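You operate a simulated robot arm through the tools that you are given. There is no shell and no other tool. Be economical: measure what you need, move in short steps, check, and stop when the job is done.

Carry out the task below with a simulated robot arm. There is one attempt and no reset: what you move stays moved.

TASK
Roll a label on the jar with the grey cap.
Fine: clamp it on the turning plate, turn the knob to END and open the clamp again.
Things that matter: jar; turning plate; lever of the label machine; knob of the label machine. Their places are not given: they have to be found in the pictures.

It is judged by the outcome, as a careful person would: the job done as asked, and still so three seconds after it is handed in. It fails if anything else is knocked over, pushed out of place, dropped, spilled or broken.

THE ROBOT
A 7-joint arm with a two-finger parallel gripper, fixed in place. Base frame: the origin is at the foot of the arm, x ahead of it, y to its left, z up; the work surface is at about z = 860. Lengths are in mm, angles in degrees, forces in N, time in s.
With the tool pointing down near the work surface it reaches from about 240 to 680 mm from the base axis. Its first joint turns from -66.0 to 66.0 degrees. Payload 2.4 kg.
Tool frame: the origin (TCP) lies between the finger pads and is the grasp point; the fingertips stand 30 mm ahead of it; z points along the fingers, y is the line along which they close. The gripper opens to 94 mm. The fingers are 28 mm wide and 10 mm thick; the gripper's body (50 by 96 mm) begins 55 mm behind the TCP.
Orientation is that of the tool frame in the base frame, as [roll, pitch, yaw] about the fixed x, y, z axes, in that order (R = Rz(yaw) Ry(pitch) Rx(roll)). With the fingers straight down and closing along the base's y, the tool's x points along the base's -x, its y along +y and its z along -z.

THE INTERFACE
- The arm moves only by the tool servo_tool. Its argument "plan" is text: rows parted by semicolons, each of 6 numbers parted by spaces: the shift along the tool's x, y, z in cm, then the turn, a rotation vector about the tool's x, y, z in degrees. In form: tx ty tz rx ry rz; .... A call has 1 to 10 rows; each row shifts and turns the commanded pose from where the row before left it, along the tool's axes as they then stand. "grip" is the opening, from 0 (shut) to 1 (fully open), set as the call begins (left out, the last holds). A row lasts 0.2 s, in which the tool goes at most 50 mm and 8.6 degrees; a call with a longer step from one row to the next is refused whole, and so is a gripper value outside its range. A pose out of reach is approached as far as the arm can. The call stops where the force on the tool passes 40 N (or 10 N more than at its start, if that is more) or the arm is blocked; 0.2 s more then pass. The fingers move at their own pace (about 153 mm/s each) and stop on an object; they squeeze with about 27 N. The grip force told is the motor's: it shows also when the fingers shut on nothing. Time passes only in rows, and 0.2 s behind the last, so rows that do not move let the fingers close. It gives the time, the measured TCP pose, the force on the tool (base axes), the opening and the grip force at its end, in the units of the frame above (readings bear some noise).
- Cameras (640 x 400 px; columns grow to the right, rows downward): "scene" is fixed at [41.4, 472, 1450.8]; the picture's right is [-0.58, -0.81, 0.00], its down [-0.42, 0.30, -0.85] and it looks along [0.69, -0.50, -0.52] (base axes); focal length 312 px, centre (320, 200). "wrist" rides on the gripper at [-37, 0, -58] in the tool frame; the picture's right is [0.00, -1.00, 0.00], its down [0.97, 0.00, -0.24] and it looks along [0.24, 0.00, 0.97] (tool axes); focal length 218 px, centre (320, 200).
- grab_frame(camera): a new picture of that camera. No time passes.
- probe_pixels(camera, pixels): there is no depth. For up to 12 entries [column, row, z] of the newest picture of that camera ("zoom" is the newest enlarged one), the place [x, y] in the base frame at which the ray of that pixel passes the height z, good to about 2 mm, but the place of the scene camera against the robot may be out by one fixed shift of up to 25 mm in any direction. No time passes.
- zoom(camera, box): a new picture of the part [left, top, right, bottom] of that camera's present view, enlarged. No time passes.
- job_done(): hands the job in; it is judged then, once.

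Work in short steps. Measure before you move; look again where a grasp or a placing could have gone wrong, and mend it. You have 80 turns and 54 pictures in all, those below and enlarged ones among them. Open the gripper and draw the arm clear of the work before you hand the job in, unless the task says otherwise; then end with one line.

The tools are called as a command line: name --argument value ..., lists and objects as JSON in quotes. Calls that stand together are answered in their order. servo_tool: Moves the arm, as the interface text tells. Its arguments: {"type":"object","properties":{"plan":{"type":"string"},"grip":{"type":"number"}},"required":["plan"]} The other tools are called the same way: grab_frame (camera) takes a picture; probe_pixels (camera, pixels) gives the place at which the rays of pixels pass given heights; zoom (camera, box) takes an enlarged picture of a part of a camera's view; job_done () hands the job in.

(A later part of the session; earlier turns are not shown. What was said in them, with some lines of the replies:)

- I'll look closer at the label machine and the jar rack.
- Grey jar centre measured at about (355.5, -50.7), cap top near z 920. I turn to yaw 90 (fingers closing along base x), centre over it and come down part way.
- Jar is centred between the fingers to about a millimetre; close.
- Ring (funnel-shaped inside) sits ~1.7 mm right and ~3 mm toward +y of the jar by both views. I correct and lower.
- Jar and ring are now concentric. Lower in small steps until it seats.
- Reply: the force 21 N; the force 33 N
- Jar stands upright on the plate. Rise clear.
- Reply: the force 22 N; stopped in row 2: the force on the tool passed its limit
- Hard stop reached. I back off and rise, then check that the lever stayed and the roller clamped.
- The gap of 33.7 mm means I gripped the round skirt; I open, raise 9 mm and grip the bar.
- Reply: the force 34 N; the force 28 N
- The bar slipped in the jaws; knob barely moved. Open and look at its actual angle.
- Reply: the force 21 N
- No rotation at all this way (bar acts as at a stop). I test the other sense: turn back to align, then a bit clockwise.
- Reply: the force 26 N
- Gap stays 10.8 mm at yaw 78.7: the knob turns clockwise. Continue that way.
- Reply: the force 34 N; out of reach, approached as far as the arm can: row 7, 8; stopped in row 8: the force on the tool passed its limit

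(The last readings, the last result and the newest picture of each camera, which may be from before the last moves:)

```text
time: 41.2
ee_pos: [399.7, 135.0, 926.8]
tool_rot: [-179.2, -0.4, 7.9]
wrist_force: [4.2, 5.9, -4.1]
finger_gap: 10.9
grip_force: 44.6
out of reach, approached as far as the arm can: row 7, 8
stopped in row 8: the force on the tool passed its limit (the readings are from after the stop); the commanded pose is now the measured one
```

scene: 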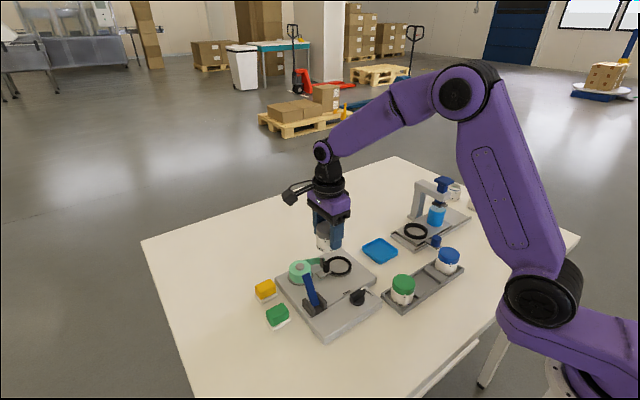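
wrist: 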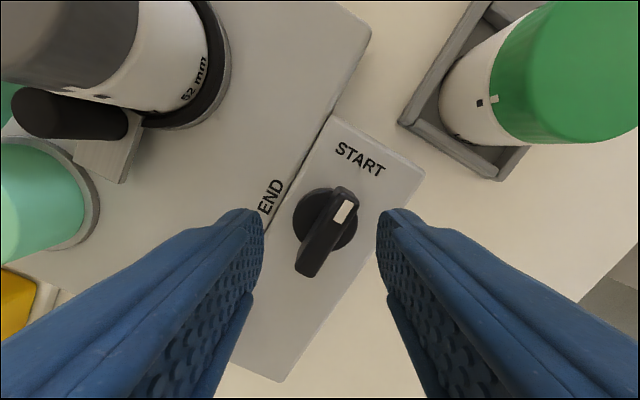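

servo_tool --plan "0 0 0 0 0 0;0 0 -4 -0.8 -0.4 0;0 0 0 0 0 -8.5;0 0 0 0 0 -8.5;0 0 0 0 0 -8.5;0 0 0 0 0 -8.5;0 0 0 0 0 -8.5;0 0 0 0 0 -8.5;0 0 0 0 0 -8.5;0 0 0 0 0 -8.5" --grip 0.5

servo_tool --plan "0 0 0 0 0 -8.5;0 0 0 0 0 -8.5;0 0 0 0 0 -8.5;0 0 0 0 0 -8.5;0 0 0 0 0 -8.5;0 0 0 0 0 -8.5;0 0 0 0 0 -8.5;0 0 0 0 0 -8.5;0 0 0 0 0 -8.5;0 0 0 0 0 -8.5"

servo_tool --plan "0 0 0 0 0 -8.5;0 0 0 0 0 -8.5;0 0 0 0 0 -8.5;0 0 0 0 0 0"

grab_frame --camera "wrist"

```text
time: 43.4
ee_pos: [398.7, 129.2, 966.2]
tool_rot: [-180.0, 0.0, 75.9]
wrist_force: [-0.8, 0.3, 0.0]
finger_gap: 47.0
grip_force: 0.0
out of reach, approached as far as the arm can: row 2
```

```text
time: 45.6
ee_pos: [399.1, 129.4, 965.2]
tool_rot: [180.0, 0.0, 161.0]
wrist_force: [0.3, 0.3, 0.4]
finger_gap: 47.0
grip_force: 0.2
```

```text
time: 46.6
ee_pos: [398.8, 129.2, 964.6]
tool_rot: [-180.0, 0.1, -173.8]
wrist_force: [0.4, -0.1, -1.0]
finger_gap: 47.0
grip_force: 0.0
```

```text
8 pictures are left
```

wrist: 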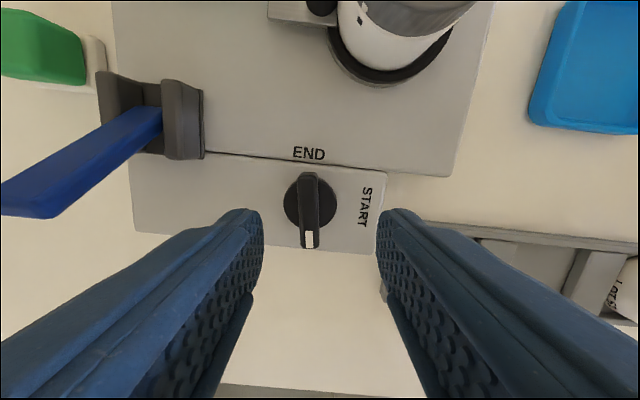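

servo_tool --plan "-0.2 0.63 0 0 0 0;0 0 2 0 0 0;0 0 2 0 0 0;0 0 0 0 0 0"

servo_tool --plan "0 0 0 0 0 0;0 0 0 0 0 0" --grip 0

```text
time: 47.6
ee_pos: [399.6, 135.0, 923.6]
tool_rot: [179.9, 0.0, -173.8]
wrist_force: [-0.1, -0.4, 0.4]
finger_gap: 46.9
grip_force: 0.0
```

```text
time: 48.2
ee_pos: [399.7, 134.4, 923.5]
tool_rot: [180.0, 0.1, -173.8]
wrist_force: [-1.1, 2.6, -6.9]
finger_gap: 10.5
grip_force: 44.6
```

Good grip on the bar; turn clockwise on.

servo_tool --plan "0 0 0 0 0 4;0 0 0 0 0 4;0 0 0 0 0 4;0 0 0 0 0 4;0 0 0 0 0 4;0 0 0 0 0 4;0 0 0 0 0 4;0 0 0 0 0 4;0 0 0 0 0 4;0 0 0 0 0 0"

servo_tool --plan "0 0 0 0 0 4;0 0 0 0 0 4;0 0 0 0 0 4;0 0 0 0 0 4;0 0 0 0 0 4;0 0 0 0 0 4;0 0 0 0 0 0"

```text
time: 50.4
ee_pos: [399.7, 136.0, 926.1]
tool_rot: [-179.8, -0.2, 150.1]
wrist_force: [-7.2, -3.0, -17.7]
finger_gap: 10.7
grip_force: 43.9
```

```text
time: 52.0
ee_pos: [400.9, 135.3, 925.3]
tool_rot: [-179.7, -0.1, 126.3]
wrist_force: [-19.8, 3.0, 29.9]
finger_gap: 11.0
grip_force: 45.0
```

servo_tool --plan "0.07 -0.1 -0.05 0 0 0;0 0 0 0 0 4;0 0 0 0 0 4;0 0 0 0 0 4;0 0 0 0 0 4;0 0 0 0 0 4;0 0 0 0 0 0"

servo_tool --plan "0 0 0 0 0 4;0 0 0 0 0 4;0 0 0 0 0 4;0 0 0 0 0 4;0 0 0 0 0 4;0 0 0 0 0 0"

```text
time: 53.6
ee_pos: [398.8, 136.4, 926.4]
tool_rot: [180.0, 0.1, 106.1]
wrist_force: [6.6, 11.6, -14.0]
finger_gap: 10.6
grip_force: 44.2
```

```text
time: 55.0
ee_pos: [400.0, 135.4, 925.5]
tool_rot: [180.0, -0.1, 86.0]
wrist_force: [12.3, 12.7, -17.2]
finger_gap: 10.4
grip_force: 44.3
```

servo_tool --plan "0.06 0.06 0 0 0 4;0 0 0 0 0 4;0 0 0 0 0 4;0 0 0 0 0 4;0 0 0 0 0 4;0 0 0 0 0 4;0 0 0 0 0 4;0 0 0 0 0 0"

servo_tool --plan "0 0 0 0 0 4;0 0 0 0 0 4;0 0 0 0 0 4;0 0 0 0 0 4;0 0 0 0 0 4;0 0 0 0 0 0"

```text
time: 56.8
ee_pos: [398.8, 136.0, 925.6]
tool_rot: [180.0, 0.1, 58.2]
wrist_force: [12.7, 9.0, -13.8]
finger_gap: 10.9
grip_force: 44.3
```

```text
time: 58.2
ee_pos: [399.6, 136.0, 925.5]
tool_rot: [179.9, -0.2, 38.0]
wrist_force: [15.8, 8.2, -2.8]
finger_gap: 10.8
grip_force: 45.3
```

servo_tool --plan "0.06 0.03 0 0 0 4;0 0 0 0 0 4;0 0 0 0 0 4;0 0 0 0 0 4;0 0 0 0 0 4;0 0 0 0 0 4;0 0 0 0 0 0"

```text
time: 59.8
ee_pos: [399.9, 136.0, 925.2]
tool_rot: [180.0, -0.1, 14.0]
wrist_force: [21.3, -12.7, -13.2]
finger_gap: 10.6
grip_force: 44.6
```

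servo_tool --plan "0 0 0 0 0 0;0 0 -4 0 0 0;0 0 0 0 0 -8.5;0 0 0 0 0 -8.5;0 0 0 0 0 -8.5;0 0 0 0 0 -8.5;0 0 0 0 0 -8.5;0 0 0 0 0 -8.5;0 0 0 0 0 -8.5;0 0 0 0 0 -8.5" --grip 0.5

servo_tool --plan "0 0 0 0 0 -8.5;0 0 0 0 0 -8.5;0 0 0 0 0 -8.5;0 0 0 0 0 -8.5;0 0 0 0 0 -8.5;0 0 0 0 0 -8.5;0 0 0 0 0 -8.5;0 0 0 0 0 -8.5;0 0 0 0 0 -8.5;0 0 0 0 0 -8.5"

servo_tool --plan "0 0 0 0 0 -8.5;0 0 0 0 0 -8.5;0 0 0 0 0 -8.5;0 0 0 0 0 -1.5;0 0 0 0 0 0"

grab_frame --camera "wrist"

```text
time: 62.0
ee_pos: [399.4, 135.0, 966.0]
tool_rot: [180.0, 0.0, 82.4]
wrist_force: [-0.7, -0.3, -0.6]
finger_gap: 46.8
grip_force: 0.2
```

```text
time: 64.2
ee_pos: [400.5, 134.4, 966.1]
tool_rot: [180.0, 0.0, 167.4]
wrist_force: [-1.2, -0.1, 0.3]
finger_gap: 47.1
grip_force: 0.0
```

```text
time: 65.4
ee_pos: [399.3, 136.3, 966.4]
tool_rot: [179.9, 0.1, -165.7]
wrist_force: [0.2, -0.2, -0.2]
finger_gap: 47.2
grip_force: 0.1
```

```text
7 pictures are left
```

wrist: 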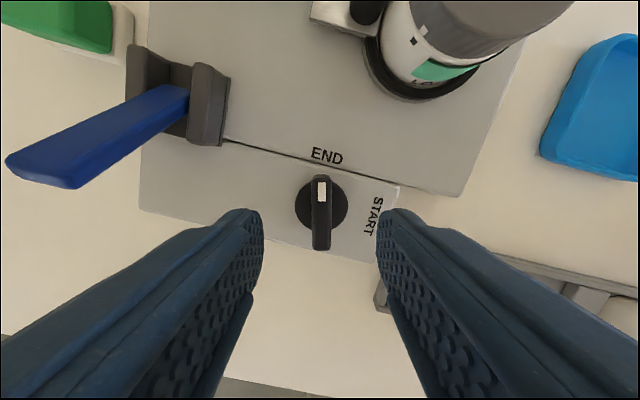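

servo_tool --plan "-0.2 0 0 0 0 0;0 0 2 0 0 0;0 0 2.1 0 0 0;0 0 0 0 0 0"

servo_tool --plan "0 0 0 0 0 0;0 0 0 0 0 0" --grip 0

servo_tool --plan "0 0 0 0 0 3;0 0 0 0 0 3;0 0 0 0 0 3;0 0 0 0 0 2;0 0 0 0 0 2;0 0 0 0 0 2;0 0 0 0 0 0"

```text
time: 66.4
ee_pos: [400.4, 135.9, 926.6]
tool_rot: [179.9, 0.0, -165.8]
wrist_force: [0.0, 0.1, 0.6]
finger_gap: 46.8
grip_force: 0.1
```

```text
time: 67.0
ee_pos: [400.9, 135.4, 925.6]
tool_rot: [-179.9, 0.0, -165.8]
wrist_force: [2.3, -8.1, -4.9]
finger_gap: 10.9
grip_force: 44.9
```

```text
time: 68.6
ee_pos: [402.3, 135.0, 925.7]
tool_rot: [-179.9, -0.3, 179.2]
wrist_force: [-10.8, -21.9, 25.6]
finger_gap: 11.3
grip_force: 44.5
```

servo_tool --plan "0 0 -0.05 0 0 2;0 0 0 0 0 1;0 0 0 0 0 0"

```text
time: 69.4
ee_pos: [402.1, 135.2, 925.1]
tool_rot: [180.0, -0.1, 176.3]
wrist_force: [3.0, -17.3, -14.6]
finger_gap: 11.8
grip_force: 44.6
```

The gap starts to grow: the end stop at END. Release and look.

servo_tool --plan "0 0 0 0 0 0;0 0 -4 0 0 0;0 0 -4 0 0 0;0 0 0 0 0 0" --grip 0.5

grab_frame --camera "wrist"

```text
time: 70.4
ee_pos: [405.1, 136.4, 1006.4]
tool_rot: [-180.0, 0.0, 176.2]
wrist_force: [-0.8, 0.8, 0.9]
finger_gap: 47.1
grip_force: 0.0
```

```text
6 pictures are left
```

wrist: 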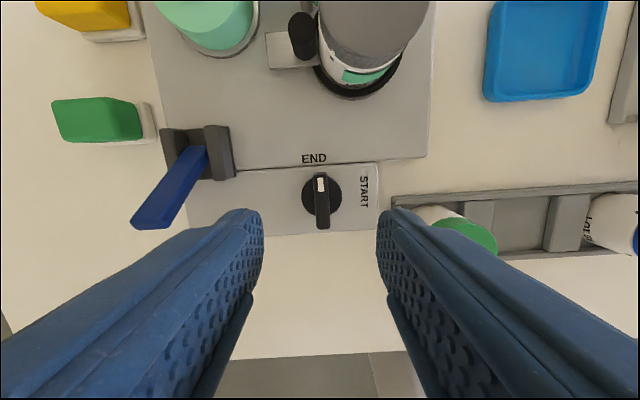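

Pointer at END. Now the lever: close fingers, go to its -x side and push it back toward +x.

servo_tool --plan "0 0 0 0 0 -3.8;1.1 3.3 0 0 0 0;1.2 3.3 0 0 0 0;1.2 3.2 0 0 0 0;0 0 3 0 0 0;0 0 2.6 0 0 0;0 0 0 0 0 0" --grip 0

grab_frame --camera "wrist"

```text
time: 72.0
ee_pos: [368.2, 235.1, 950.5]
tool_rot: [-179.9, 0.1, -179.9]
wrist_force: [0.4, -0.1, -0.2]
finger_gap: 0.0
grip_force: 26.5
```

```text
5 pictures are left
```

wrist: 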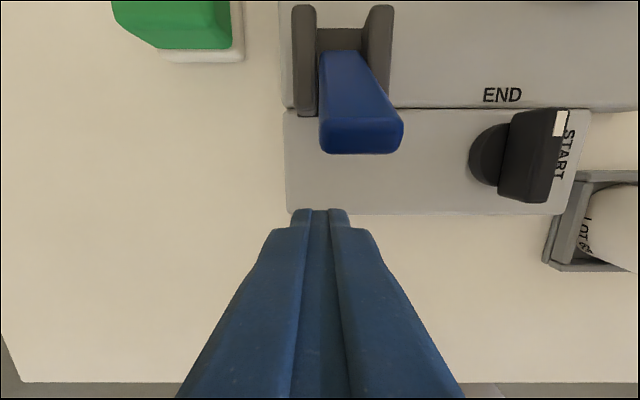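

servo_tool --plan "0 -1.1 0 0 0 0;-1 0 0 0 0 0;-1 0 0 0 0 0;-1 0 0 0 0 0;-1 0 0 0 0 0;-1 0 0 0 0 0;-1 0 0 0 0 0;0 0 0 0 0 0"

```text
time: 73.8
ee_pos: [429.5, 222.4, 950.1]
tool_rot: [180.0, 0.0, 180.0]
wrist_force: [0.4, 0.1, -0.5]
finger_gap: 0.0
grip_force: 27.1
```

servo_tool --plan "-0.4 0 0 0 0 0;-0.4 0 0 0 0 0;-0.4 0 0 0 0 0;0 0 0 0 0 0"

grab_frame --camera "wrist"

```text
time: 74.6
ee_pos: [432.8, 224.3, 950.4]
tool_rot: [-179.6, -1.2, -179.9]
wrist_force: [-8.2, -2.3, 7.6]
finger_gap: 0.1
grip_force: 27.6
stopped in row 4: the force on the tool passed its limit (the readings are from after the stop); the commanded pose is now the measured one
```

```text
4 pictures are left
```

wrist: 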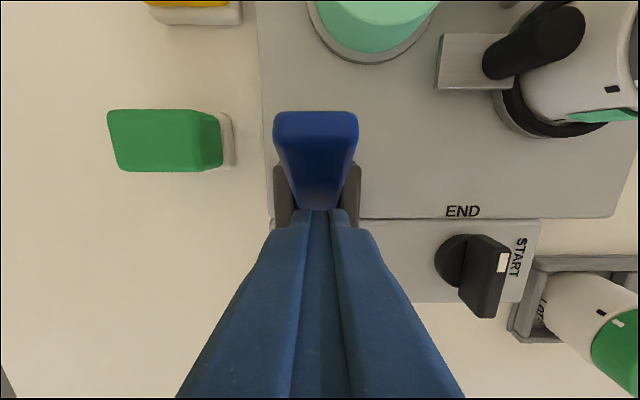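

Lever is at its open stop. Back off, rise and draw clear, then check.

servo_tool --plan "2 0 0 0 0 0;2 0 -2 0 0 0;0 0 -4 0 0 0;1 0 -4 0 0 0;1 -2 -4 0 0 0;0 -4 -2 0 0 0;0 0 0 0 0 0"

zoom --camera "scene" --box '[250, 230, 470, 340]'

grab_frame --camera "wrist"

```text
time: 76.2
ee_pos: [375.8, 163.7, 1108.3]
tool_rot: [-179.6, -0.9, -179.9]
wrist_force: [-0.1, 0.0, 0.0]
finger_gap: 0.1
grip_force: 27.7
```

```text
2.91 times, centred on (360, 285) of scene
```

zoom: 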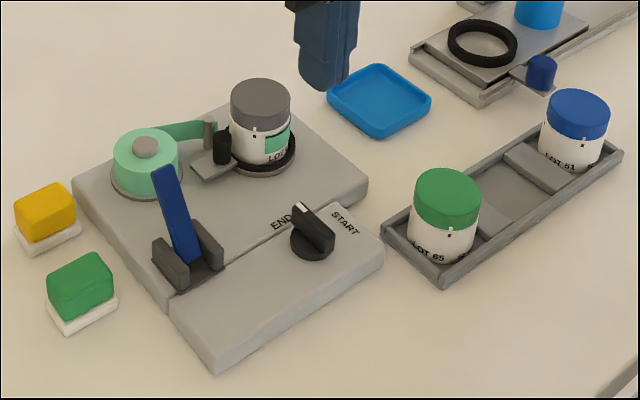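

```text
2 pictures are left
```

wrist: 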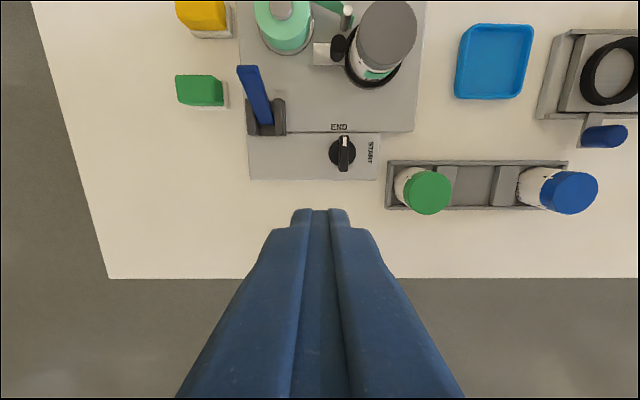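

The label is on the jar, the knob points at END, the lever is open and nothing else has moved. I open the gripper and hand in.

servo_tool --plan "0 -1 -3 0 0 0;0 0 0 0 0 0;0 0 0 0 0 0" --grip 1

job_done

```text
time: 77.0
ee_pos: [375.9, 155.2, 1138.2]
tool_rot: [-179.7, -1.1, -179.9]
wrist_force: [0.4, -0.6, 0.4]
finger_gap: 93.9
grip_force: 0.1
```

```text
The job is handed in.
```

The grey-capped jar has its label rolled on and stands on the turning plate, with the knob at END, the clamp open and the arm drawn clear; the job is handed in.
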